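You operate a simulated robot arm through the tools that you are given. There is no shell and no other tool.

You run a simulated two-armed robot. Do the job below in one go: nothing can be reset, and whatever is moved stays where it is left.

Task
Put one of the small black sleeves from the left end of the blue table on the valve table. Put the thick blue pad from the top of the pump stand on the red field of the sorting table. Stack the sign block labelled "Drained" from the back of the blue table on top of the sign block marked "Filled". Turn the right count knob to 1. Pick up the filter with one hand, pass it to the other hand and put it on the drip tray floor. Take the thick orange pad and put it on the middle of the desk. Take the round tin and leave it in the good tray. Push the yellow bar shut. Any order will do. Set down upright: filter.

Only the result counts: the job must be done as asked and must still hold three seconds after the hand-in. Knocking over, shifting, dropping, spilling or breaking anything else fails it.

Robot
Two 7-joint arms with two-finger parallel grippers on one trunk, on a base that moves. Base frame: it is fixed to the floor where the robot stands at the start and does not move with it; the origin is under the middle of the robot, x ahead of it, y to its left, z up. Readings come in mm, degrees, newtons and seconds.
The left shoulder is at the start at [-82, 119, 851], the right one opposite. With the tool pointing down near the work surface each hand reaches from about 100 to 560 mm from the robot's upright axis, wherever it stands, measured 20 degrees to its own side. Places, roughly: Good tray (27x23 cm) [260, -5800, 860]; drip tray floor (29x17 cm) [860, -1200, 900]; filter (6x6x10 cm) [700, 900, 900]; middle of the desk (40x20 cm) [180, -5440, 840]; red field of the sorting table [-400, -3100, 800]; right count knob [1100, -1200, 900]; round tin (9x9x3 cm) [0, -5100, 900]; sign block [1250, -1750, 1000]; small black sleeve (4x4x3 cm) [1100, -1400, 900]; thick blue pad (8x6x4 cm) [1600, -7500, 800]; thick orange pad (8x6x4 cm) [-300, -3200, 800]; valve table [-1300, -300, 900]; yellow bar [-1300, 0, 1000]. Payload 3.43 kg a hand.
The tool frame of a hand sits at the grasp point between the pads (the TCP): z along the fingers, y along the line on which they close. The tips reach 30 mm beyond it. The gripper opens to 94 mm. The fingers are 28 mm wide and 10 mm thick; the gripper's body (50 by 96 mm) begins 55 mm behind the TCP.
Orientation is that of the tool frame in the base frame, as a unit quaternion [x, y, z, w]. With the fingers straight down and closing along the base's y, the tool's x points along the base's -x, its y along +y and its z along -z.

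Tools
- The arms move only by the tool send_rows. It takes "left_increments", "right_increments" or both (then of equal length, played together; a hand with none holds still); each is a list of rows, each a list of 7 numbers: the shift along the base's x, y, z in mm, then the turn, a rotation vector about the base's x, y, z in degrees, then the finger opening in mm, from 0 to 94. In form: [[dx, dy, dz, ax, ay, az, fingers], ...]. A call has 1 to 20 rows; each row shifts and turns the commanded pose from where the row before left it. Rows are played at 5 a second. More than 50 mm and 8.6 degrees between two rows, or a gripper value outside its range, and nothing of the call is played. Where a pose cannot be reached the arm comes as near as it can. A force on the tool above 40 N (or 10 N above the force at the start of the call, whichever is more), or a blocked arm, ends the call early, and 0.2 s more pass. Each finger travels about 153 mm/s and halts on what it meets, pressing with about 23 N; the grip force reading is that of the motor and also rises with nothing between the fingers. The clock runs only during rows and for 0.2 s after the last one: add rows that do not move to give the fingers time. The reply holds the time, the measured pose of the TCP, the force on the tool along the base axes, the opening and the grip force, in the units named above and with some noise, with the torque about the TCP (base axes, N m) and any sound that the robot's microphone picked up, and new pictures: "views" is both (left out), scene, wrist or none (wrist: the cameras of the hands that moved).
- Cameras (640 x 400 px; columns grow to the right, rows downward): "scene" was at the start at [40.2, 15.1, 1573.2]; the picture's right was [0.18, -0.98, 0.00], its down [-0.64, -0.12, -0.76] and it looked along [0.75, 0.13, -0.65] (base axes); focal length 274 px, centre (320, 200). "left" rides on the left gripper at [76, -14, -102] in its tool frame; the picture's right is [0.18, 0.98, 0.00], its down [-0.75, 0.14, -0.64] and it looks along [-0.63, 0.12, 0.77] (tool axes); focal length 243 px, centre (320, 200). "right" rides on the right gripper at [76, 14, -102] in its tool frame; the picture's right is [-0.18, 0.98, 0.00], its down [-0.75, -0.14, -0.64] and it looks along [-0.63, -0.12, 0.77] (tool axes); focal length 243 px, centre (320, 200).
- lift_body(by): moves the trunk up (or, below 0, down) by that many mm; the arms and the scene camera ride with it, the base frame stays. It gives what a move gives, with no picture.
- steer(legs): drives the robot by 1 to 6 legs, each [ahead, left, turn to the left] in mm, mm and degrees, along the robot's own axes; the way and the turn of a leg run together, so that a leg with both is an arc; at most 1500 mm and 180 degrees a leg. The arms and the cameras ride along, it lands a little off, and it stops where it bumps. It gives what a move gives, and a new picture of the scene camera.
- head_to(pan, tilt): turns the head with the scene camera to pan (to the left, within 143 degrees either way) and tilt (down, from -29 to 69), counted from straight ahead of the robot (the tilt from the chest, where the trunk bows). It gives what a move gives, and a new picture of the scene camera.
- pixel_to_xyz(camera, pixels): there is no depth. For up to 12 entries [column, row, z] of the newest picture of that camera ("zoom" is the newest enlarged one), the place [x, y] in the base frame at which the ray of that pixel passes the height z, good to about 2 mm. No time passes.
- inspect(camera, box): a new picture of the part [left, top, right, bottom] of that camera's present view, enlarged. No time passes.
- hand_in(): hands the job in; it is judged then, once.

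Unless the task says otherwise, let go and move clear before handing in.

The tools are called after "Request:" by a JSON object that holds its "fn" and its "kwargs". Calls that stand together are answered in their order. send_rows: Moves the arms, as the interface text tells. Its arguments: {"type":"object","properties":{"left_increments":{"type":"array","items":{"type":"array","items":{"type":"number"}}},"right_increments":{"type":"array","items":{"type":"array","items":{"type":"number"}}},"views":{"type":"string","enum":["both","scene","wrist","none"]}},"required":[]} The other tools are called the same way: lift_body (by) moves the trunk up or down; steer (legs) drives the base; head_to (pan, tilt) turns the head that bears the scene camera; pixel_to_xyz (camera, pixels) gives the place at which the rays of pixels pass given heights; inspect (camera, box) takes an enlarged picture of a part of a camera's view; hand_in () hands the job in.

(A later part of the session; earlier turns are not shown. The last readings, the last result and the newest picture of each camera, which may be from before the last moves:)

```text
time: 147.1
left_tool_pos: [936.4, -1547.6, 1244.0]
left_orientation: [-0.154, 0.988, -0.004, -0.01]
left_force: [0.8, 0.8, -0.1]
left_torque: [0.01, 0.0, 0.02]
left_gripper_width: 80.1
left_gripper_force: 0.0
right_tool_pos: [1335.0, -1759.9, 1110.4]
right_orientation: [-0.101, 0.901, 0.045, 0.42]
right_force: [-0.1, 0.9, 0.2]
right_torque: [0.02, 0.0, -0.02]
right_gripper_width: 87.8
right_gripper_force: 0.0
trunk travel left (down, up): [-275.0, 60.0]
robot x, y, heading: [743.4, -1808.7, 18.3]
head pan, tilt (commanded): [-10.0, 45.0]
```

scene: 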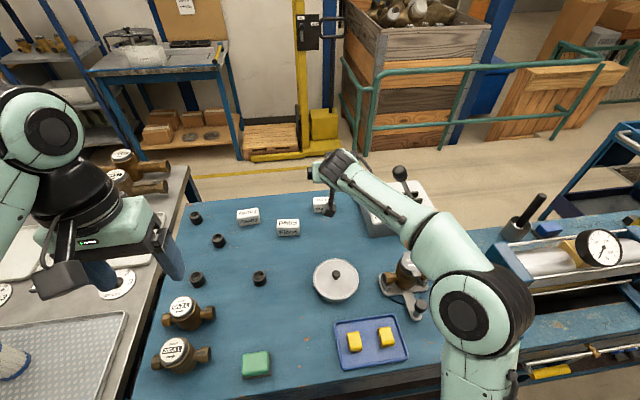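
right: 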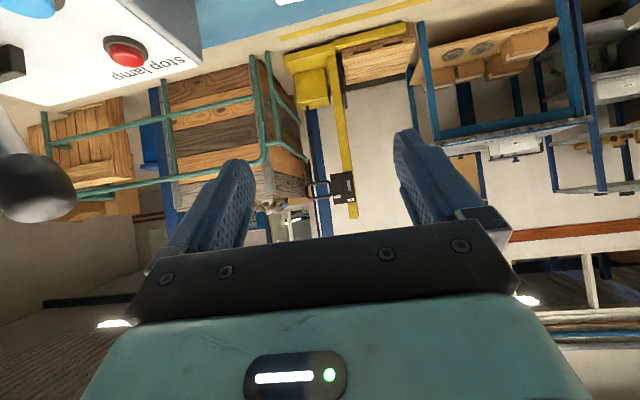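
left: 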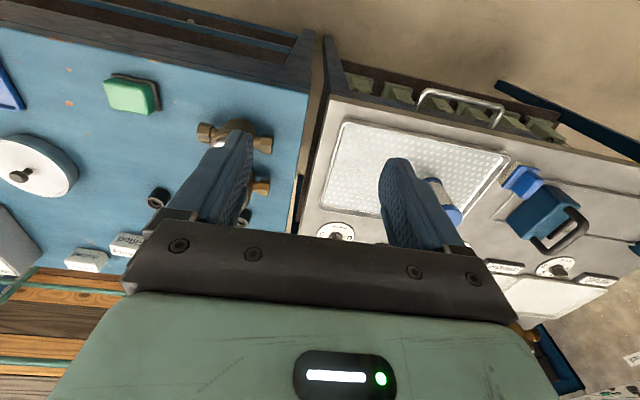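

The elbow at (470,310) is over the right part of the table, so I must check it against the clamp fixture at (405,275) before lowering.

Request:
{"fn": "pixel_to_xyz", "kwargs": {"camera": "scene", "pixels": [[400, 290, 910], [420, 308, 910], [408, 262, 980], [390, 280, 910], [470, 310, 1150], [470, 310, 1050], [515, 330, 1100], [520, 232, 1000], [440, 350, 1000], [425, 290, 1100]]}}

Request:
{"fn": "inspect", "kwargs": {"camera": "scene", "box": [300, 140, 620, 380]}}

```text
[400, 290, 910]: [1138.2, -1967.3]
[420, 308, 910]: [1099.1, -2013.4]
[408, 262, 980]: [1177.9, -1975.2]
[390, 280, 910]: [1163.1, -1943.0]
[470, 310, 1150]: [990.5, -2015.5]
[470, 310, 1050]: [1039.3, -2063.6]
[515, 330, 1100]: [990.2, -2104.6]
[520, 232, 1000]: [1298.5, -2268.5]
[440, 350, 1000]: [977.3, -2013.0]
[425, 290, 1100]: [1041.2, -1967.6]
```

```text
1.67 times, centred on (460, 260) of scene
```

zoom: 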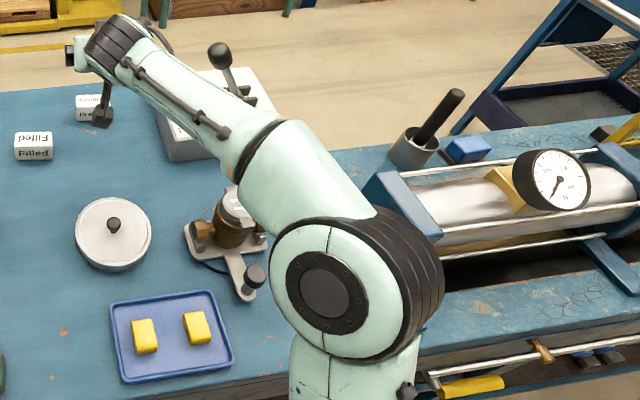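

The elbow is about z=1180 and clears the fixture (top ≈985). Lowering toward the standoff.

Request:
{"fn": "send_rows", "kwargs": {"right_increments": [[2, 1, -30, 0, 0, 0, 88], [2, 1, -30, 0, 0, 0, 88], [2, 1, -30, 0, 0, 0, 88], [2, 1, -25, 0, 0, 0, 88], [0, 0, 0, 0, 0, 0, 88]], "views": "both"}}

Request:
{"fn": "inspect", "kwargs": {"camera": "scene", "box": [260, 140, 580, 380]}}

```text
time: 148.3
left_tool_pos: [937.1, -1547.6, 1245.8]
left_orientation: [-0.153, 0.988, -0.004, -0.009]
left_force: [0.0, -0.6, 0.1]
left_torque: [0.02, -0.04, 0.02]
left_gripper_width: 80.1
left_gripper_force: 0.1
right_tool_pos: [1344.1, -1755.0, 994.0]
right_orientation: [-0.1, 0.901, 0.045, 0.42]
right_force: [0.6, 0.3, 0.1]
right_torque: [-0.01, 0.0, -0.01]
right_gripper_width: 88.2
right_gripper_force: 0.2
trunk travel left (down, up): [-275.0, 60.0]
robot x, y, heading: [738.9, -1809.4, 18.0]
head pan, tilt (commanded): [-10.0, 45.0]
```

scene: 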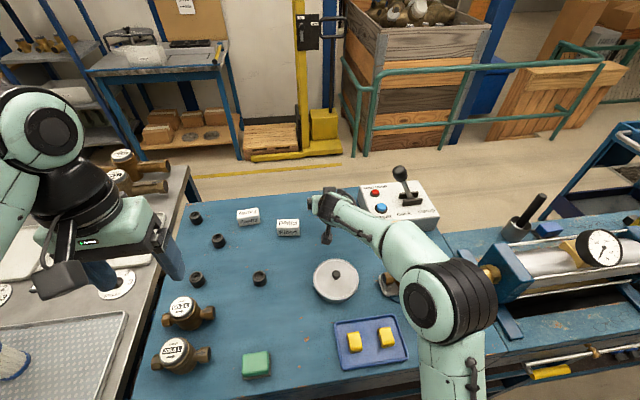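
right: 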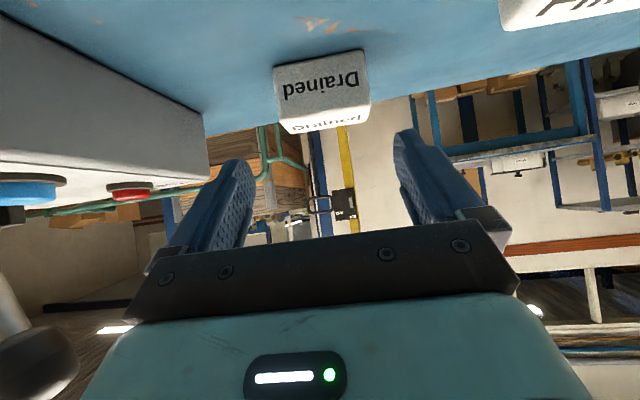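

```text
1.67 times, centred on (420, 260) of scene
```

zoom: 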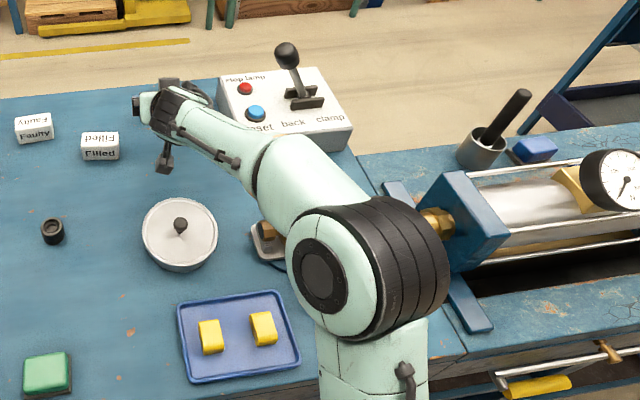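

The block is centred between the fingers at (322,93). Approaching along the tool axis.

Request:
{"fn": "send_rows", "kwargs": {"right_increments": [[14.3, 4.1, -14.5, 0, 0, 0, 88], [14.3, 4.1, -14.5, 0, 0, 0, 88], [14.3, 4.1, -14.5, 0, 0, 0, 88], [0, 0, 0, 0, 0, 0, 88]], "views": "wrist"}}

```text
time: 149.3
left_tool_pos: [937.1, -1547.0, 1244.8]
left_orientation: [-0.154, 0.988, -0.004, -0.01]
left_force: [-0.5, 0.2, 0.0]
left_torque: [0.03, 0.0, 0.01]
left_gripper_width: 79.9
left_gripper_force: 0.0
right_tool_pos: [1387.9, -1743.1, 950.4]
right_orientation: [-0.099, 0.901, 0.045, 0.42]
right_force: [-0.5, -0.2, -0.4]
right_torque: [-0.01, 0.0, -0.01]
right_gripper_width: 87.6
right_gripper_force: 0.0
trunk travel left (down, up): [-275.0, 60.0]
robot x, y, heading: [742.5, -1807.7, 18.0]
head pan, tilt (commanded): [-10.0, 45.0]
```

right: 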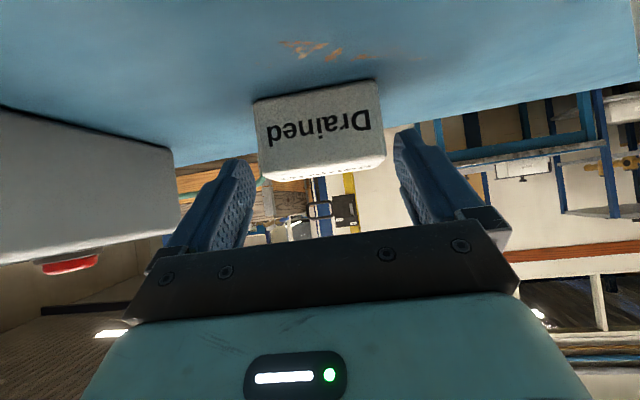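

Request:
{"fn": "send_rows", "kwargs": {"right_increments": [[14.0, 4.0, -13.5, 0, 0, 0, 88], [0, 0, 0, 0, 0, 0, 88]], "views": "wrist"}}

```text
time: 149.9
left_tool_pos: [936.7, -1546.0, 1245.5]
left_orientation: [-0.153, 0.988, -0.004, -0.009]
left_force: [0.6, 0.1, 0.9]
left_torque: [-0.05, -0.01, 0.0]
left_gripper_width: 80.1
left_gripper_force: 0.1
right_tool_pos: [1403.9, -1737.8, 937.7]
right_orientation: [-0.099, 0.901, 0.045, 0.42]
right_force: [0.5, -0.3, 0.9]
right_torque: [0.03, -0.01, 0.0]
right_gripper_width: 87.7
right_gripper_force: 0.1
trunk travel left (down, up): [-275.0, 60.0]
robot x, y, heading: [742.4, -1809.9, 18.0]
head pan, tilt (commanded): [-10.0, 45.0]
```

right: 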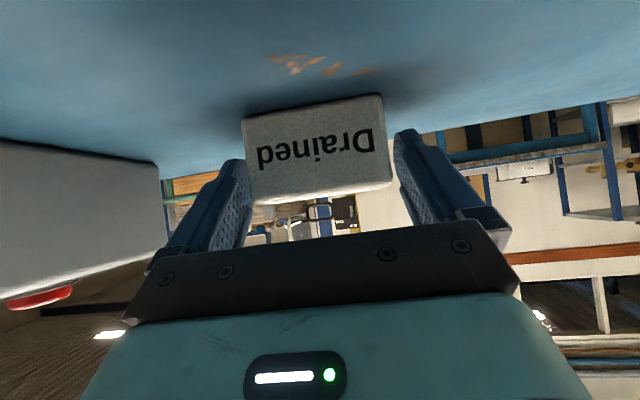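

Fingers now straddle the block. Closing gently.

Request:
{"fn": "send_rows", "kwargs": {"right_increments": [[0, 0, 0, 0, 0, 0, 76], [0, 0, 0, 0, 0, 0, 68], [0, 0, 0, 0, 0, 0, 60], [0, 0, 0, 0, 0, 0, 50], [0, 0, 0, 0, 0, 0, 50]], "views": "wrist"}}

```text
time: 151.1
left_tool_pos: [936.6, -1547.0, 1244.9]
left_orientation: [-0.152, 0.988, -0.003, -0.009]
left_force: [0.5, -0.4, -0.6]
left_torque: [-0.05, -0.02, 0.03]
left_gripper_width: 79.8
left_gripper_force: 0.0
right_tool_pos: [1403.0, -1738.1, 936.9]
right_orientation: [-0.101, 0.901, 0.046, 0.419]
right_force: [-0.4, -0.7, 0.6]
right_torque: [0.01, 0.0, -0.01]
right_gripper_width: 69.5
right_gripper_force: 22.8
trunk travel left (down, up): [-275.0, 60.0]
robot x, y, heading: [740.4, -1810.1, 18.2]
head pan, tilt (commanded): [-10.0, 45.0]
```

right: 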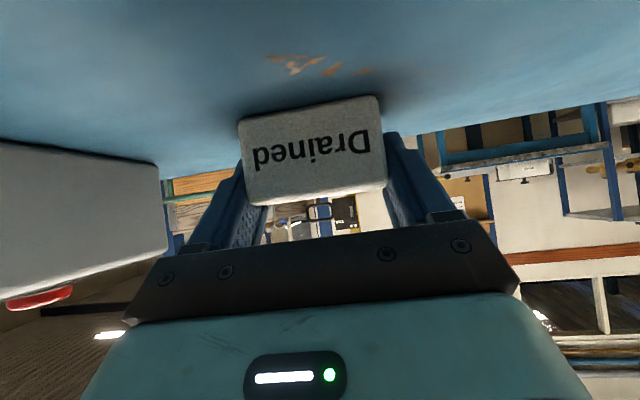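

Gripped at 69.5 mm. Lifting and moving over "Filled".

Request:
{"fn": "send_rows", "kwargs": {"right_increments": [[0, 0, 10, 0, 0, 0, 50], [0, 0, 25, 0, 0, 0, 50], [0, 0, 30, 0, 0, 0, 50], [0, 0, 20, 0, 0, 0, 50], [-22, 18.5, 0, 0, 0, -0.6, 50], [-22, 18.5, 0, 0, 0, -0.6, 50], [-22, 18.5, 0, 0, 0, -0.6, 50], [-22, 18.5, 0, 0, 0, -0.6, 50], [-22.5, 18.8, 0, 0, 0, -0.5, 50], [0, 0, 0, 0, 0, 0, 50]], "views": "both"}}

Request:
{"fn": "inspect", "kwargs": {"camera": "scene", "box": [220, 150, 380, 270]}}

```text
time: 153.3
left_tool_pos: [937.2, -1546.6, 1244.6]
left_orientation: [-0.153, 0.988, -0.004, -0.009]
left_force: [1.0, -0.1, 0.0]
left_torque: [-0.02, -0.01, 0.03]
left_gripper_width: 80.2
left_gripper_force: 0.2
right_tool_pos: [1289.4, -1644.3, 1021.6]
right_orientation: [-0.077, 0.903, 0.035, 0.42]
right_force: [0.1, 0.0, -0.1]
right_torque: [0.02, 0.0, 0.02]
right_gripper_width: 69.7
right_gripper_force: 22.8
trunk travel left (down, up): [-275.0, 60.0]
robot x, y, heading: [740.3, -1810.0, 17.8]
head pan, tilt (commanded): [-10.0, 45.0]
```

scene: 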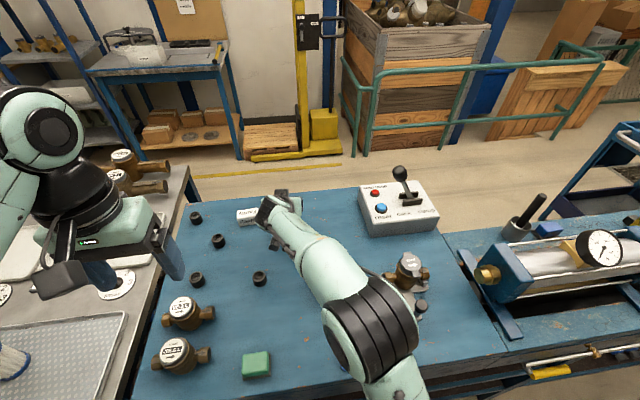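
right: 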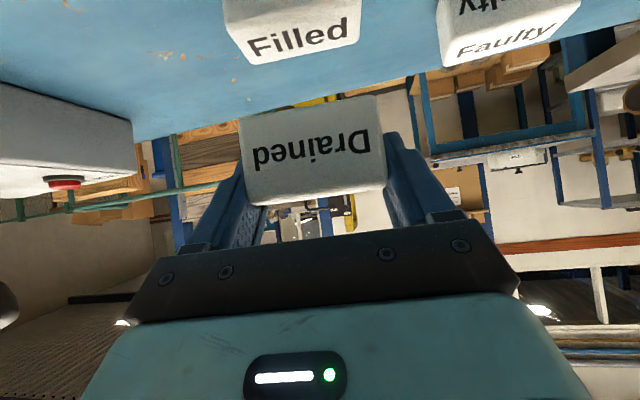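

```text
3.33 times, centred on (300, 210) of scene
```

zoom: 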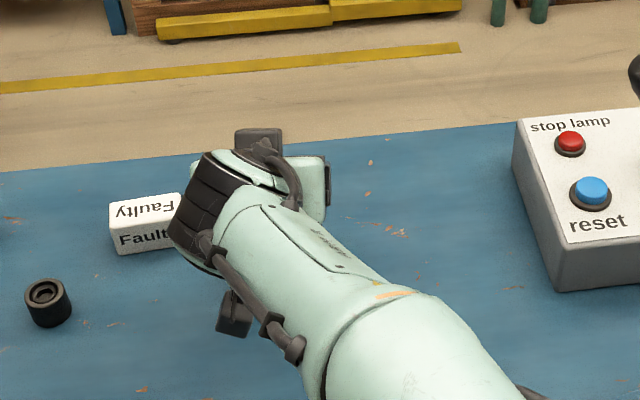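

Request:
{"fn": "pixel_to_xyz", "kwargs": {"camera": "right", "pixels": [[251, 64, 938], [357, 43, 938], [226, 8, 938], [362, 2, 938]]}}

Request:
{"fn": "inspect", "kwargs": {"camera": "right", "box": [200, 0, 420, 220]}}

```text
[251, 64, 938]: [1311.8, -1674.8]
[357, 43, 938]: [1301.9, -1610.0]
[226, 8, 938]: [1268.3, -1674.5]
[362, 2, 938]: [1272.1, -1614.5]
```

```text
1.82 times, centred on (310, 110) of right
```

zoom: 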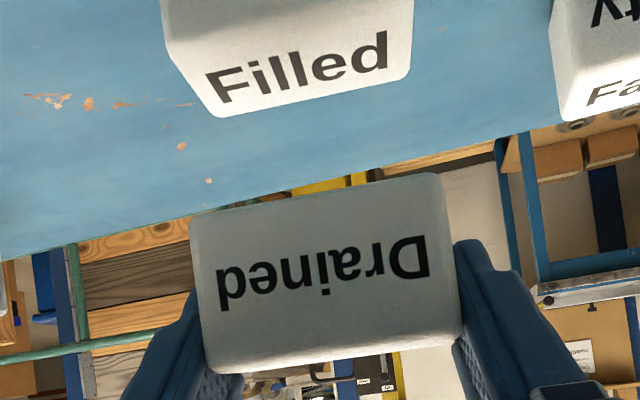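

Right camera confirms "Filled" at centre ≈(1291,−1645), axis −80°, parallel to my gripper. I'll fine-align and lower until contact.

Request:
{"fn": "send_rows", "kwargs": {"right_increments": [[3.5, -1.0, -15, 0, 0, 0, 50], [0, 0, -15, 0, 0, 0, 50], [0, 0, -10, 0, 0, 0, 50], [0, 0, 0, 0, 0, 0, 50]], "views": "both"}}

Request:
{"fn": "inspect", "kwargs": {"camera": "right", "box": [200, 0, 420, 220]}}

```text
time: 154.3
left_tool_pos: [937.2, -1545.6, 1244.9]
left_orientation: [-0.153, 0.988, -0.004, -0.009]
left_force: [-0.1, 0.0, 0.3]
left_torque: [0.03, -0.01, 0.01]
left_gripper_width: 80.0
left_gripper_force: 0.1
right_tool_pos: [1294.5, -1645.9, 981.1]
right_orientation: [-0.077, 0.903, 0.035, 0.421]
right_force: [-0.7, 0.6, -0.1]
right_torque: [0.01, 0.0, -0.01]
right_gripper_width: 69.4
right_gripper_force: 22.4
trunk travel left (down, up): [-275.0, 60.0]
robot x, y, heading: [743.7, -1813.7, 18.2]
head pan, tilt (commanded): [-10.0, 45.0]
```

scene: 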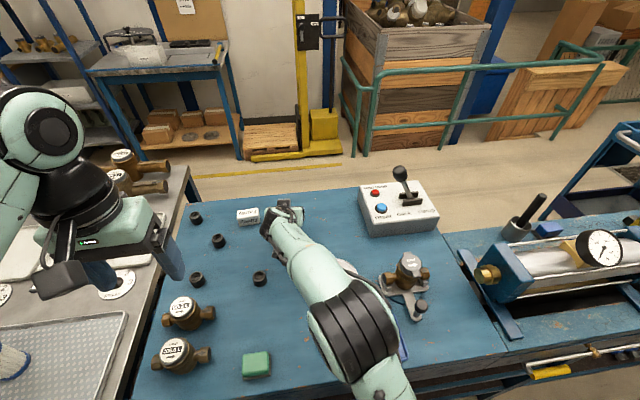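
right: 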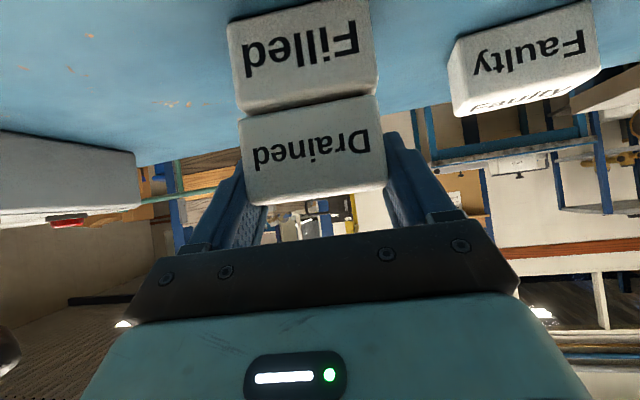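

```text
1.82 times, centred on (310, 110) of right
```

zoom: 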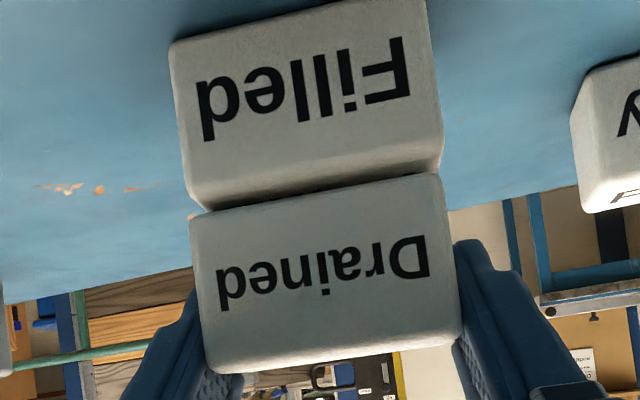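

Nicely aligned; "Drained" sits about 4 mm too far back. I'll shift −2.5 mm and lower to contact.

Request:
{"fn": "send_rows", "kwargs": {"right_increments": [[-2.5, -0.4, -2, 0, 0, 0, 50], [0, 0, -1.5, 0, 0, 0, 50], [0, 0, -1, 0, 0, 0, 50], [0, 0, -1, 0, 0, 0, 50], [0, 0, 0, 0, 0, 0, 50]], "views": "wrist"}}

```text
time: 155.5
left_tool_pos: [936.4, -1546.7, 1245.2]
left_orientation: [-0.154, 0.988, -0.004, -0.009]
left_force: [-0.3, -0.1, 0.8]
left_torque: [0.02, 0.0, 0.0]
left_gripper_width: 80.0
left_gripper_force: 0.0
right_tool_pos: [1292.1, -1647.1, 979.6]
right_orientation: [-0.077, 0.902, 0.036, 0.423]
right_force: [0.9, 1.1, 15.7]
right_torque: [-0.14, 0.03, 0.03]
right_gripper_width: 69.4
right_gripper_force: 23.2
trunk travel left (down, up): [-275.0, 60.0]
robot x, y, heading: [741.1, -1812.5, 18.1]
head pan, tilt (commanded): [-10.0, 45.0]
```

right: 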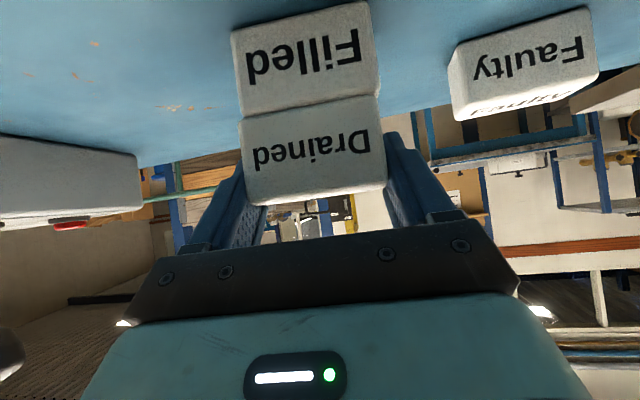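

Contact (15.7 N). Easing up 1 mm and releasing.

Request:
{"fn": "send_rows", "kwargs": {"right_increments": [[0, 0, 1.2, 0, 0, 0, 50], [0, 0, 0, 0, 0, 0, 72], [0, 0, 0, 0, 0, 0, 80], [0, 0, 0, 0, 0, 0, 90], [0, 0, 0, 0, 0, 0, 90]], "views": "wrist"}}

```text
time: 156.7
left_tool_pos: [936.8, -1546.6, 1244.5]
left_orientation: [-0.153, 0.988, -0.004, -0.01]
left_force: [0.2, 0.5, 0.8]
left_torque: [0.01, -0.02, 0.05]
left_gripper_width: 79.9
left_gripper_force: 0.1
right_tool_pos: [1292.3, -1647.0, 977.3]
right_orientation: [-0.078, 0.903, 0.035, 0.42]
right_force: [1.0, 1.6, -0.8]
right_torque: [-0.02, -0.01, 0.01]
right_gripper_width: 89.9
right_gripper_force: 0.1
trunk travel left (down, up): [-275.0, 60.0]
robot x, y, heading: [739.7, -1811.4, 18.1]
head pan, tilt (commanded): [-10.0, 45.0]
```

right: 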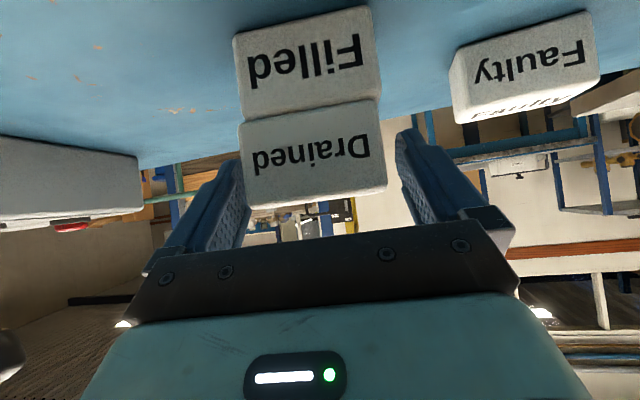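

The stack stands well. Retreating along the tool axis.

Request:
{"fn": "send_rows", "kwargs": {"right_increments": [[-11.3, -2, 9.6, 0, 0, 0, 90], [-22.6, -3.9, 19.3, 0, 0, 0, 90], [-22.6, -3.9, 19.3, 0, 0, 0, 90], [-22.6, -3.9, 25, 0, 0, 0, 90], [-22, -4, 35, 0, 0, 0, 90], [-20, -15, 35, 0, 0, 0, 90], [-20, -15, 35, 0, 0, 0, 90], [0, 0, 0, 0, 0, 0, 90]], "views": "both"}}

Request:
{"fn": "inspect", "kwargs": {"camera": "scene", "box": [180, 160, 420, 320]}}

```text
time: 158.5
left_tool_pos: [937.3, -1546.5, 1245.6]
left_orientation: [-0.152, 0.988, -0.004, -0.009]
left_force: [0.2, -1.1, 0.4]
left_torque: [-0.03, -0.02, 0.05]
left_gripper_width: 80.1
left_gripper_force: 0.1
right_tool_pos: [1149.3, -1694.1, 1153.1]
right_orientation: [-0.077, 0.903, 0.034, 0.42]
right_force: [-1.0, 0.0, -0.6]
right_torque: [-0.01, 0.0, 0.0]
right_gripper_width: 90.1
right_gripper_force: 0.1
trunk travel left (down, up): [-275.0, 60.0]
robot x, y, heading: [740.5, -1813.0, 18.5]
head pan, tilt (commanded): [-10.0, 45.0]
```

scene: 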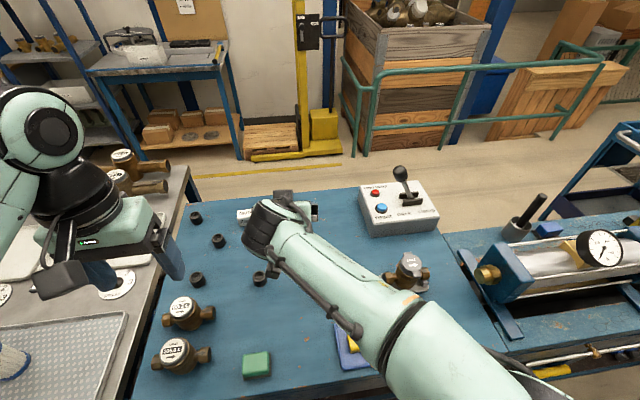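
right: 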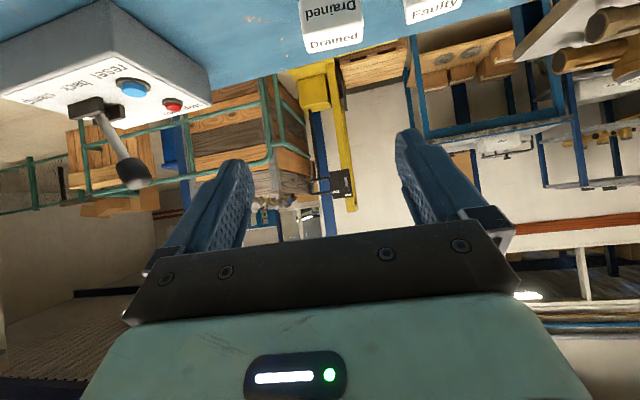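

```text
2.50 times, centred on (300, 240) of scene
```

zoom: 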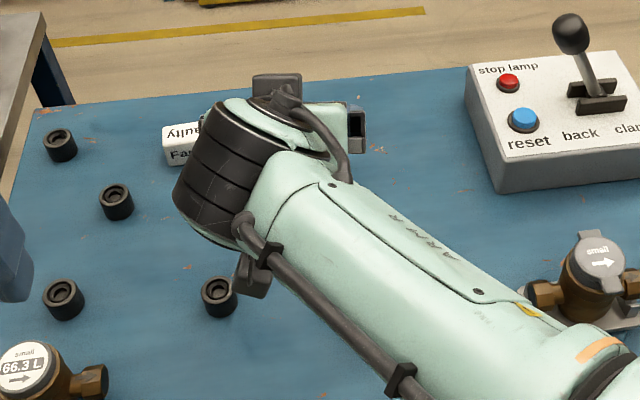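

"Drained" sits on top of "Filled" in the wrist view. I'll unpitch and retract the right hand, raising first.

Request:
{"fn": "send_rows", "kwargs": {"right_increments": [[-5, -10, 35, 0, 0, 0, 90], [-5, -10, 35, 0, 0, 0, 90], [-11, -24, 5, -1.41, 8.2, 0, 90], [-11, -24, 5, -1.41, 8.2, 0, 90], [-11, -24, 5, -1.41, 8.2, 0, 90], [-11, -24, 5, -1.41, 8.2, 0, 90], [-11, -24, 5, -1.41, 8.2, 0, 90], [-11, -24, 5, -1.41, 8.2, 0, 90], [0, 0, 0, 0, 0, 8.3, 90], [0, 0, 0, 0, 0, 0, 90]], "views": "both"}}

Request:
{"fn": "inspect", "kwargs": {"camera": "scene", "box": [180, 160, 420, 320]}}

```text
time: 160.7
left_tool_pos: [937.3, -1546.0, 1244.3]
left_orientation: [-0.154, 0.988, -0.004, -0.008]
left_force: [-0.3, 0.1, -0.5]
left_torque: [-0.02, 0.02, -0.01]
left_gripper_width: 80.1
left_gripper_force: 0.1
right_tool_pos: [1074.4, -1858.9, 1255.6]
right_orientation: [-0.158, 0.987, -0.001, 0.0]
right_force: [0.0, 0.5, -0.5]
right_torque: [-0.02, 0.01, 0.04]
right_gripper_width: 90.0
right_gripper_force: 0.1
trunk travel left (down, up): [-275.0, 60.0]
robot x, y, heading: [745.5, -1810.6, 18.2]
head pan, tilt (commanded): [-10.0, 45.0]
```

scene: 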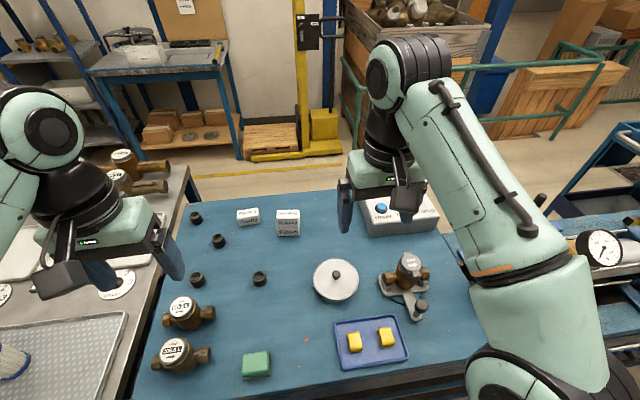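
right: 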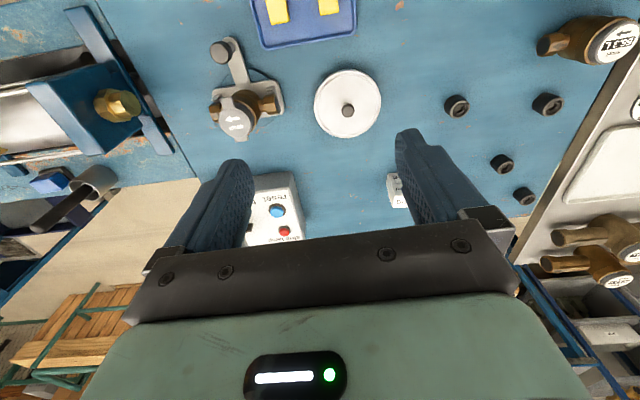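

```text
2.50 times, centred on (300, 240) of scene
```

zoom: 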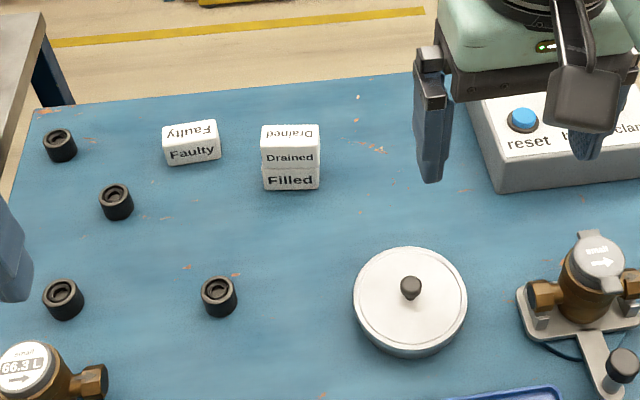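

The stack "Drained" over "Filled" is neat and everything else is in place. Next, the isolated black sleeve at (259,279): I'll take it with the left hand.

Request:
{"fn": "pixel_to_xyz", "kwargs": {"camera": "scene", "pixels": [[259.6, 273.5, 930], [259.6, 273.5, 925], [259.5, 284, 900], [259.5, 279, 915]]}}

```text
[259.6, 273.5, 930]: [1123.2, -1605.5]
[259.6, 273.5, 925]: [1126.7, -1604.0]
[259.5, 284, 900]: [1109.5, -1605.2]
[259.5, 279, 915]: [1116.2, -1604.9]
```

Request:
{"fn": "send_rows", "kwargs": {"left_increments": [[25, -9, -40, 0, 0, 0, 80], [30, -10, -38, 0, 0, 0, 80], [33, -10, -33, 0, 0, 0, 80], [33, -10, -33, 0, 0, 0, 80], [33, -10, -30, 0, 0, 0, 80], [31, -10, -15, 0, 0, 0, 80], [0, 0, 0, 0, 0, 0, 80]], "views": "both"}}

Request:
{"fn": "inspect", "kwargs": {"camera": "left", "box": [220, 40, 420, 200]}}

```text
time: 162.3
left_tool_pos: [1119.2, -1604.7, 1056.3]
left_orientation: [-0.153, 0.988, -0.004, -0.009]
left_force: [-0.8, -0.3, -0.2]
left_torque: [-0.02, 0.01, -0.02]
left_gripper_width: 80.0
left_gripper_force: 0.1
right_tool_pos: [1073.3, -1856.7, 1254.5]
right_orientation: [-0.157, 0.988, -0.001, 0.001]
right_force: [-0.7, 0.8, -0.5]
right_torque: [-0.01, -0.02, 0.0]
right_gripper_width: 90.0
right_gripper_force: 0.0
trunk travel left (down, up): [-275.0, 60.0]
robot x, y, heading: [737.4, -1807.1, 18.3]
head pan, tilt (commanded): [-10.0, 45.0]
```

scene: 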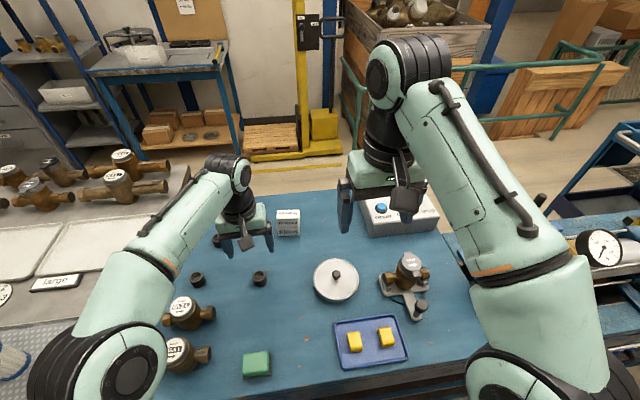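
left: 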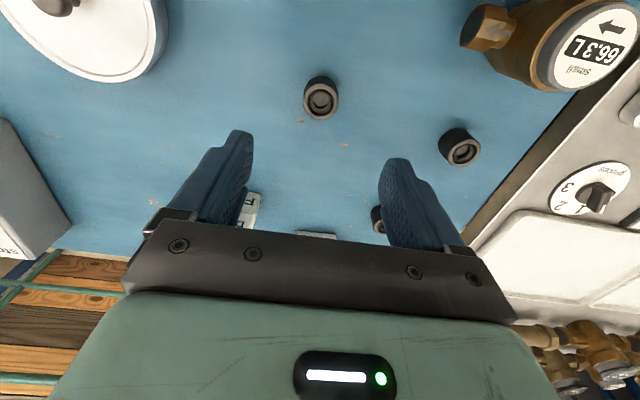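

```text
2.50 times, centred on (320, 120) of left
```

zoom: 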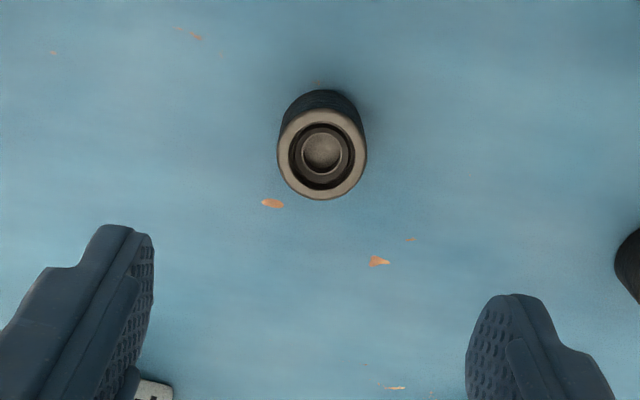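

The sleeve is centred at (321,101). Descending to grip it just above the table.

Request:
{"fn": "send_rows", "kwargs": {"left_increments": [[-1, 0, -40, 0, 0, 0, 80], [-1, 0, -35, 0, 0, 0, 80], [0, 0, -25, 0, 0, 0, 80], [0, 0, -12, 0, 0, 0, 80], [0, 0, 0, 0, 0, 0, 80]], "views": "wrist"}}

```text
time: 163.5
left_tool_pos: [1119.2, -1604.5, 943.5]
left_orientation: [-0.153, 0.988, -0.004, -0.009]
left_force: [0.3, 0.5, -0.3]
left_torque: [0.01, -0.01, 0.0]
left_gripper_width: 80.0
left_gripper_force: 0.0
right_tool_pos: [1074.5, -1858.6, 1254.3]
right_orientation: [-0.158, 0.988, -0.001, 0.001]
right_force: [0.8, -0.1, 1.2]
right_torque: [0.05, 0.0, -0.02]
right_gripper_width: 89.7
right_gripper_force: 0.1
trunk travel left (down, up): [-275.0, 60.0]
robot x, y, heading: [742.7, -1812.1, 18.2]
head pan, tilt (commanded): [-10.0, 45.0]
```

left: 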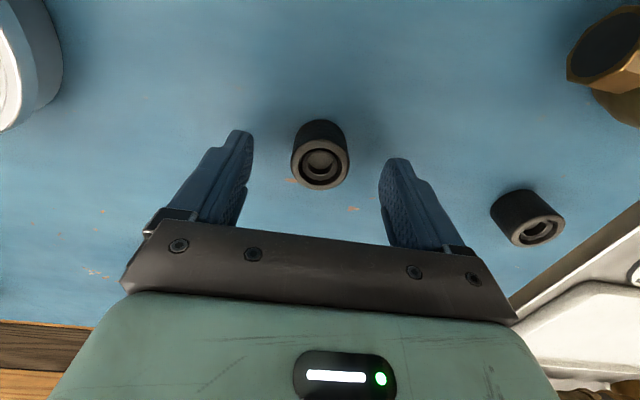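

Request:
{"fn": "send_rows", "kwargs": {"left_increments": [[0, 0, -5, 0, 0, 0, 80], [0, 0, 0, 0, 0, 0, 60], [0, 0, 0, 0, 0, 0, 40], [0, 0, 0, 0, 0, 0, 25], [0, 0, 0, 0, 0, 0, 20], [0, 0, 0, 0, 0, 0, 20]], "views": "wrist"}}

```text
time: 164.9
left_tool_pos: [1118.2, -1605.0, 938.1]
left_orientation: [-0.154, 0.988, -0.005, -0.009]
left_force: [0.1, -0.3, 0.1]
left_torque: [0.0, 0.02, 0.03]
left_gripper_width: 32.6
left_gripper_force: 23.0
right_tool_pos: [1073.8, -1858.9, 1255.5]
right_orientation: [-0.157, 0.988, 0.0, 0.001]
right_force: [-0.6, -0.3, -0.3]
right_torque: [-0.04, 0.0, 0.03]
right_gripper_width: 90.2
right_gripper_force: 0.0
trunk travel left (down, up): [-275.0, 60.0]
robot x, y, heading: [743.8, -1807.9, 18.1]
head pan, tilt (commanded): [-10.0, 45.0]
```

left: 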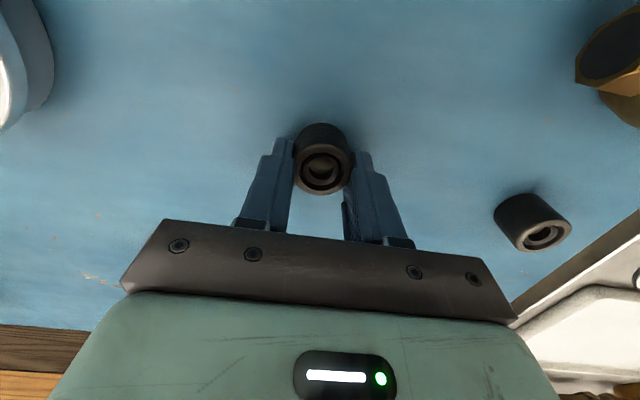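

Sleeve gripped (32.6 mm). Lifting straight up and then retracting the left arm.

Request:
{"fn": "send_rows", "kwargs": {"left_increments": [[0, 0, 15, 0, 0, 0, 20], [0, 0, 35, 0, 0, 0, 20], [0, 0, 40, 0, 0, 0, 20], [-15, 5, 40, 0, 0, 0, 20], [-30, 10, 35, 0, 0, 0, 20], [-33, 10, 30, 0, 0, 0, 20], [-35, 12, 25, 0, 0, 0, 20], [-35, 12, 20, 0, 0, 0, 20], [-35, 12, 10, 0, 0, 0, 20], [0, 0, 0, 0, 0, 0, 20]], "views": "both"}}

```text
time: 167.1
left_tool_pos: [937.9, -1545.3, 1189.0]
left_orientation: [-0.153, 0.988, -0.004, -0.009]
left_force: [-0.3, 0.4, -0.5]
left_torque: [-0.01, 0.0, 0.02]
left_gripper_width: 32.7
left_gripper_force: 23.0
right_tool_pos: [1074.8, -1859.2, 1253.3]
right_orientation: [-0.158, 0.988, -0.002, 0.0]
right_force: [0.2, 1.2, -0.4]
right_torque: [-0.01, -0.03, 0.01]
right_gripper_width: 89.9
right_gripper_force: 0.1
trunk travel left (down, up): [-275.0, 60.0]
robot x, y, heading: [742.6, -1809.1, 18.1]
head pan, tilt (commanded): [-10.0, 45.0]
```

scene: 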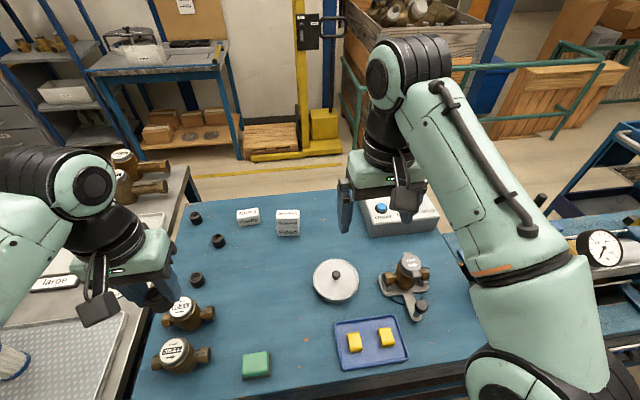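
left: 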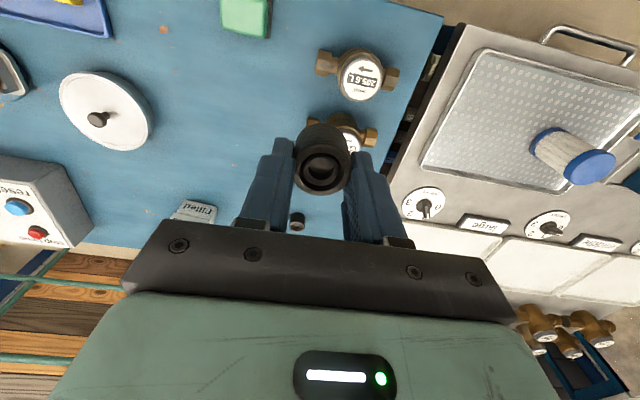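

The sleeve is secure. Now I'll back out into the aisle and drive left along it toward the valve table.

Request:
{"fn": "steer", "kwargs": {"legs": [[-260, 0, 0], [0, 1000, 0], [0, 1000, 0]]}}

```text
time: 186.2
left_tool_pos: [38.1, 248.8, 1186.8]
left_orientation: [-0.164, 0.986, -0.004, -0.009]
left_force: [-0.5, 0.4, -0.3]
left_torque: [0.01, -0.01, 0.01]
left_gripper_width: 32.8
left_gripper_force: 22.9
right_tool_pos: [180.8, -61.9, 1254.2]
right_orientation: [-0.168, 0.986, -0.001, 0.0]
right_force: [-0.6, -0.1, 0.0]
right_torque: [-0.04, 0.0, -0.01]
right_gripper_width: 90.2
right_gripper_force: 0.0
trunk travel left (down, up): [-275.0, 60.0]
robot x, y, heading: [-151.2, -22.2, 19.4]
head pan, tilt (commanded): [-10.0, 45.0]
```

scene: 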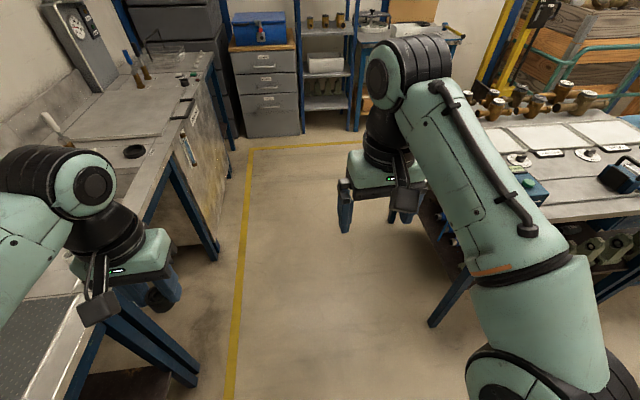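

At (−151,−22). I'll turn right through 181° to face the valve table, then look at it.

Request:
{"fn": "steer", "kwargs": {"legs": [[0, 0, -90], [0, 0, -91.4]]}}

Request:
{"fn": "head_to", "kwargs": {"pan": 0, "tilt": 35}}

```text
time: 194.3
left_tool_pos: [-350.0, -281.9, 1188.2]
left_orientation: [0.989, 0.147, 0.009, -0.003]
left_force: [-0.4, -0.5, -0.5]
left_torque: [-0.03, 0.03, 0.02]
left_gripper_width: 32.9
left_gripper_force: 23.2
right_tool_pos: [-483.8, 32.9, 1255.4]
right_orientation: [0.989, 0.151, 0.0, -0.001]
right_force: [0.2, -0.1, 1.0]
right_torque: [0.01, -0.02, 0.03]
right_gripper_width: 89.9
right_gripper_force: 0.0
trunk travel left (down, up): [-275.0, 60.0]
robot x, y, heading: [-151.6, -22.6, -162.7]
head pan, tilt (commanded): [-10.0, 45.0]
```

scene: 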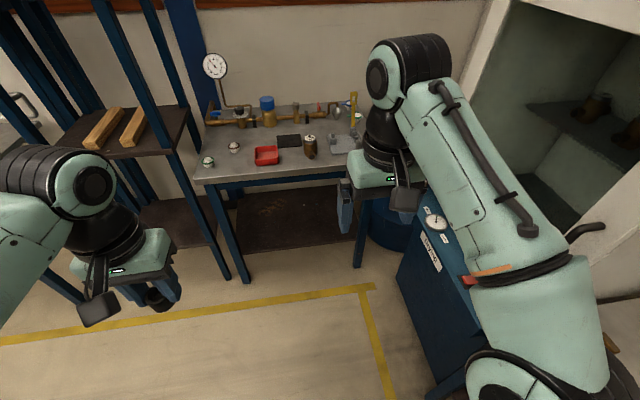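

```text
time: 195.0
left_tool_pos: [-351.1, -282.3, 1187.3]
left_orientation: [0.989, 0.147, 0.009, -0.004]
left_force: [-0.8, 0.2, -0.6]
left_torque: [0.03, -0.04, -0.01]
left_gripper_width: 32.6
left_gripper_force: 22.9
right_tool_pos: [-483.7, 32.0, 1254.8]
right_orientation: [0.988, 0.152, -0.001, 0.0]
right_force: [0.5, -0.3, -0.1]
right_torque: [0.0, -0.02, 0.0]
right_gripper_width: 90.0
right_gripper_force: 0.1
trunk travel left (down, up): [-275.0, 60.0]
robot x, y, heading: [-149.4, -21.6, -163.0]
head pan, tilt (commanded): [0.0, 35.0]
```

scene: 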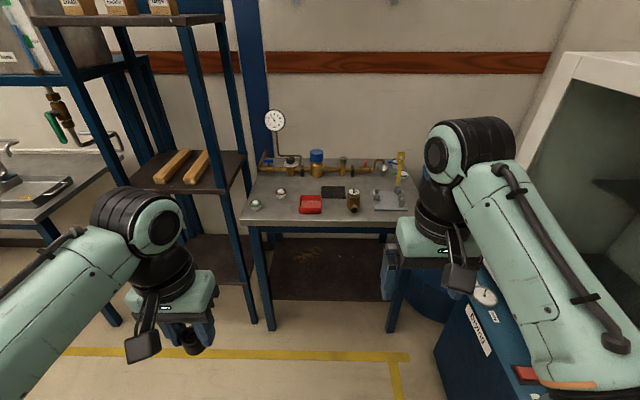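

The valve table is ahead between the rack on the left and the oven on the right. Measuring its front edge and the yellow bar.

Request:
{"fn": "pixel_to_xyz", "kwargs": {"camera": "scene", "pixels": [[243, 224, 900], [400, 222, 900], [260, 175, 900], [398, 205, 910], [401, 180, 950], [401, 152, 1050], [275, 330, 0], [388, 335, 0], [260, 325, 0], [500, 290, 900], [352, 205, 900], [225, 160, 1100]]}}

Request:
{"fn": "inspect", "kwargs": {"camera": "scene", "box": [230, 110, 430, 235]}}

```text
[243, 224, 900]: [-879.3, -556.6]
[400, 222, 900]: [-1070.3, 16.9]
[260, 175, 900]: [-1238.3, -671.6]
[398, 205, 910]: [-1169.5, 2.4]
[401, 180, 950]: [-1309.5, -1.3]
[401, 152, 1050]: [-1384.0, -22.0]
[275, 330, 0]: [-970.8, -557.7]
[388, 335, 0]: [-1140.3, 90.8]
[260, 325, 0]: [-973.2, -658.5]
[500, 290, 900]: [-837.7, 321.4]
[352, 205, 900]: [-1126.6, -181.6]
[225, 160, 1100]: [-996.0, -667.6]
```

```text
3.20 times, centred on (330, 172) of scene
```

zoom: 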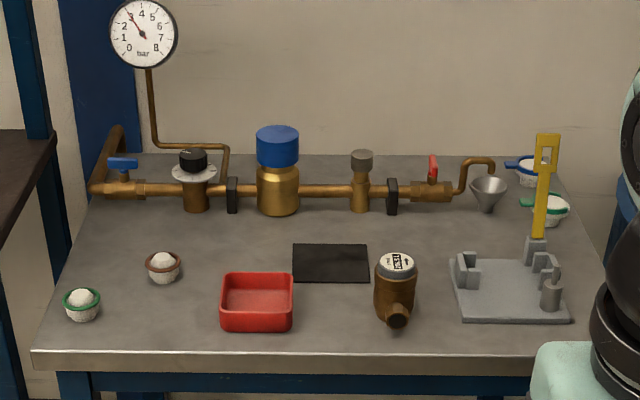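

The table front is about 860 mm ahead; the yellow bar is about 360 mm to my right, next to the oven. I'll approach partway and check the oven clearance.

Request:
{"fn": "steer", "kwargs": {"legs": [[380, 0, 0]]}}

Request:
{"fn": "head_to", "kwargs": {"pan": -45, "tilt": 40}}

```text
time: 197.4
left_tool_pos: [-704.9, -396.2, 1188.3]
left_orientation: [0.989, 0.149, 0.009, -0.004]
left_force: [0.2, 0.2, -0.9]
left_torque: [0.01, 0.01, -0.02]
left_gripper_width: 32.7
left_gripper_force: 22.6
right_tool_pos: [-840.7, -81.9, 1253.5]
right_orientation: [0.988, 0.154, 0.0, -0.001]
right_force: [0.4, 0.8, 1.4]
right_torque: [-0.03, 0.02, 0.0]
right_gripper_width: 90.2
right_gripper_force: 0.0
trunk travel left (down, up): [-275.0, 60.0]
robot x, y, heading: [-508.1, -131.8, -162.2]
head pan, tilt (commanded): [0.0, 35.0]
```

scene: 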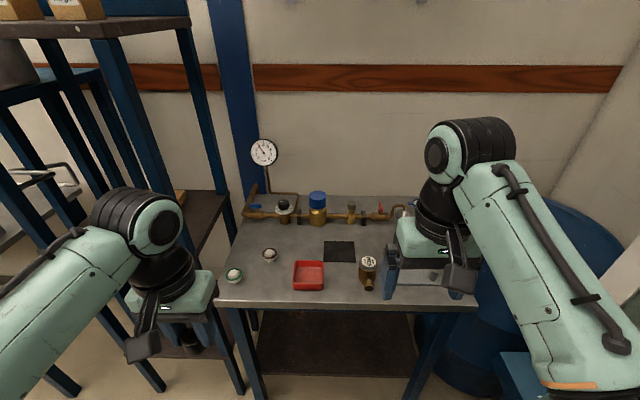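

```text
time: 198.5
left_tool_pos: [-704.9, -397.2, 1187.4]
left_orientation: [0.989, 0.15, 0.009, -0.004]
left_force: [-0.1, 0.4, -0.4]
left_torque: [-0.01, 0.02, 0.0]
left_gripper_width: 32.6
left_gripper_force: 23.1
right_tool_pos: [-840.7, -81.1, 1255.6]
right_orientation: [0.988, 0.154, 0.0, 0.0]
right_force: [-0.8, 0.5, 0.7]
right_torque: [0.02, -0.02, 0.01]
right_gripper_width: 90.2
right_gripper_force: 0.1
trunk travel left (down, up): [-275.0, 60.0]
robot x, y, heading: [-505.2, -134.0, -162.2]
head pan, tilt (commanded): [-45.0, 40.0]
```

scene: 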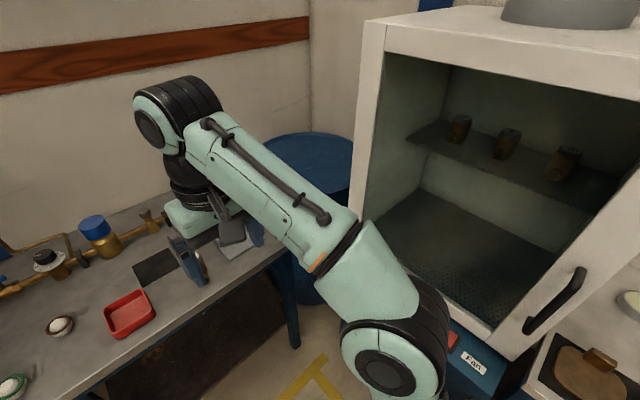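

Request:
{"fn": "pixel_to_xyz", "kwargs": {"camera": "scene", "pixels": [[372, 235, 950], [515, 355, 950], [372, 235, 1000], [515, 355, 1000], [362, 25, 1500], [395, 355, 1150], [395, 355, 1250], [350, 300, 1150], [288, 330, 500], [580, 280, 1050]]}}

Request:
{"fn": "inspect", "kwargs": {"camera": "scene", "box": [320, 200, 560, 400]}}

```text
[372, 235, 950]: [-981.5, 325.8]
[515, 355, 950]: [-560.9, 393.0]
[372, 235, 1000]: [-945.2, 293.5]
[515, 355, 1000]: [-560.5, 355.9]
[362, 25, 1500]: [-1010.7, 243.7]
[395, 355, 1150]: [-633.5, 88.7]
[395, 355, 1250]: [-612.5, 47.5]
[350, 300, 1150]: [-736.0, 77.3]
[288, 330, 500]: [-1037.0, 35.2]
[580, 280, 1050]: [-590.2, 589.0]
```

```text
2.00 times, centred on (440, 300) of scene
```

zoom: 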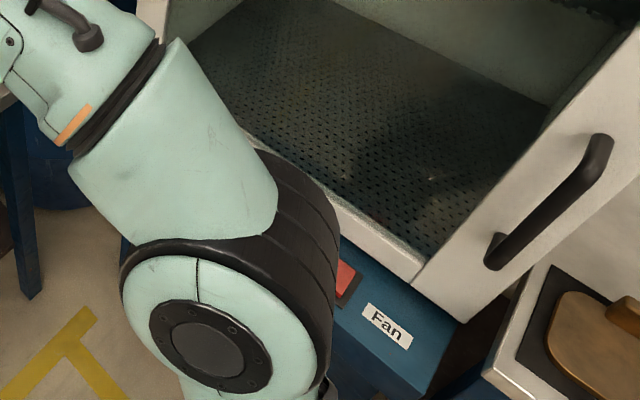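

The oven front is about 530 mm to my right and the elbow only about 240 mm, so there's room. I'll shift right 100 mm and move ahead 280 mm.

Request:
{"fn": "steer", "kwargs": {"legs": [[0, -100, 0], [280, 0, 0]]}}

Request:
{"fn": "head_to", "kwargs": {"pan": 0, "tilt": 45}}

```text
time: 201.7
left_tool_pos: [-1007.9, -387.8, 1188.7]
left_orientation: [0.988, 0.152, 0.009, -0.005]
left_force: [0.4, 0.5, -1.2]
left_torque: [-0.03, 0.0, 0.01]
left_gripper_width: 32.6
left_gripper_force: 23.2
right_tool_pos: [-1143.5, -74.4, 1254.3]
right_orientation: [0.988, 0.155, 0.0, -0.001]
right_force: [0.0, 0.0, 0.6]
right_torque: [0.0, 0.02, 0.03]
right_gripper_width: 89.9
right_gripper_force: 0.0
trunk travel left (down, up): [-275.0, 60.0]
robot x, y, heading: [-811.1, -122.5, -162.0]
head pan, tilt (commanded): [-45.0, 40.0]
```

scene: 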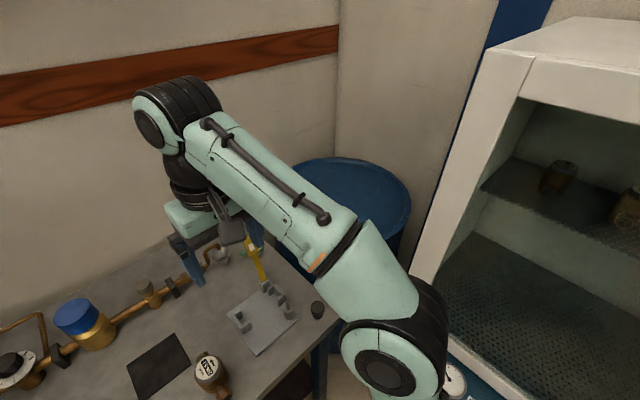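

```text
time: 202.8
left_tool_pos: [-1006.8, -387.0, 1187.4]
left_orientation: [0.989, 0.15, 0.009, -0.004]
left_force: [-0.9, -0.4, -1.0]
left_torque: [0.02, 0.0, -0.01]
left_gripper_width: 32.8
left_gripper_force: 22.9
right_tool_pos: [-1143.9, -73.3, 1253.9]
right_orientation: [0.988, 0.156, 0.0, -0.001]
right_force: [0.1, -0.2, 0.1]
right_torque: [0.0, 0.0, -0.02]
right_gripper_width: 90.1
right_gripper_force: 0.0
trunk travel left (down, up): [-275.0, 60.0]
robot x, y, heading: [-809.2, -122.1, -162.2]
head pan, tilt (commanded): [0.0, 45.0]
```

scene: 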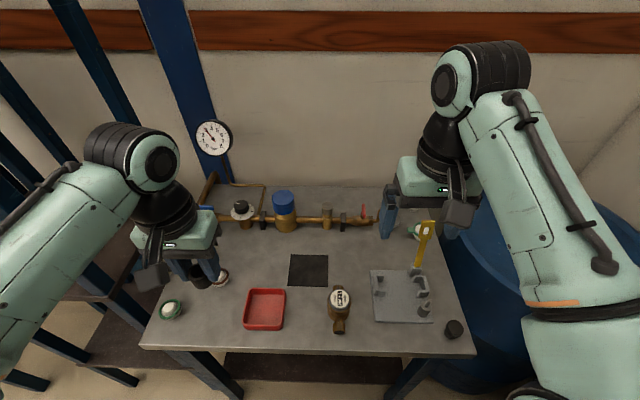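

Clear view now. I'll measure a free spot for the sleeve between the red box and the meter, around (305,322), and zoom on the yellow-bar fixture.

Request:
{"fn": "pixel_to_xyz", "kwargs": {"camera": "scene", "pixels": [[306, 322, 900], [285, 325, 900], [330, 320, 900], [306, 284, 900], [305, 350, 900], [418, 270, 920], [426, 222, 1030], [426, 222, 1050], [423, 308, 930], [372, 320, 905], [431, 322, 905], [372, 270, 905]]}}

Request:
{"fn": "inspect", "kwargs": {"camera": "scene", "box": [350, 200, 480, 350]}}

```text
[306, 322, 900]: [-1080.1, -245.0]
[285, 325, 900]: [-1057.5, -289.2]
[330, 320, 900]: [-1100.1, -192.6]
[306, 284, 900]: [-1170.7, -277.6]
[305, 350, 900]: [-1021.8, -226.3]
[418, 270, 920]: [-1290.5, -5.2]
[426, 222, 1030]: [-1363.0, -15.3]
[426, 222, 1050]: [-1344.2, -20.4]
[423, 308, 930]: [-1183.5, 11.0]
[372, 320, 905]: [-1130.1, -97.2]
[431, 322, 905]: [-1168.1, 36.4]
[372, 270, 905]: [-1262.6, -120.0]
```

```text
2.67 times, centred on (415, 275) of scene
```

zoom: 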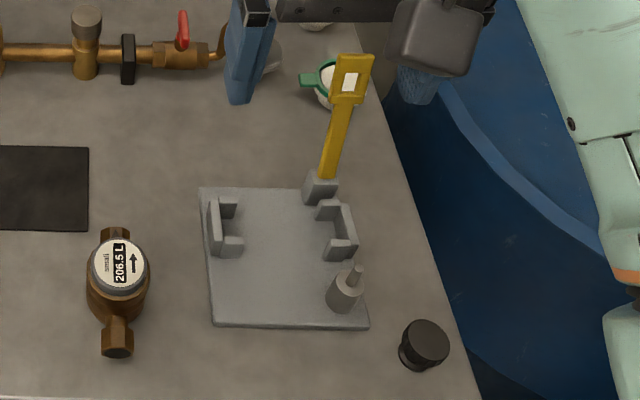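

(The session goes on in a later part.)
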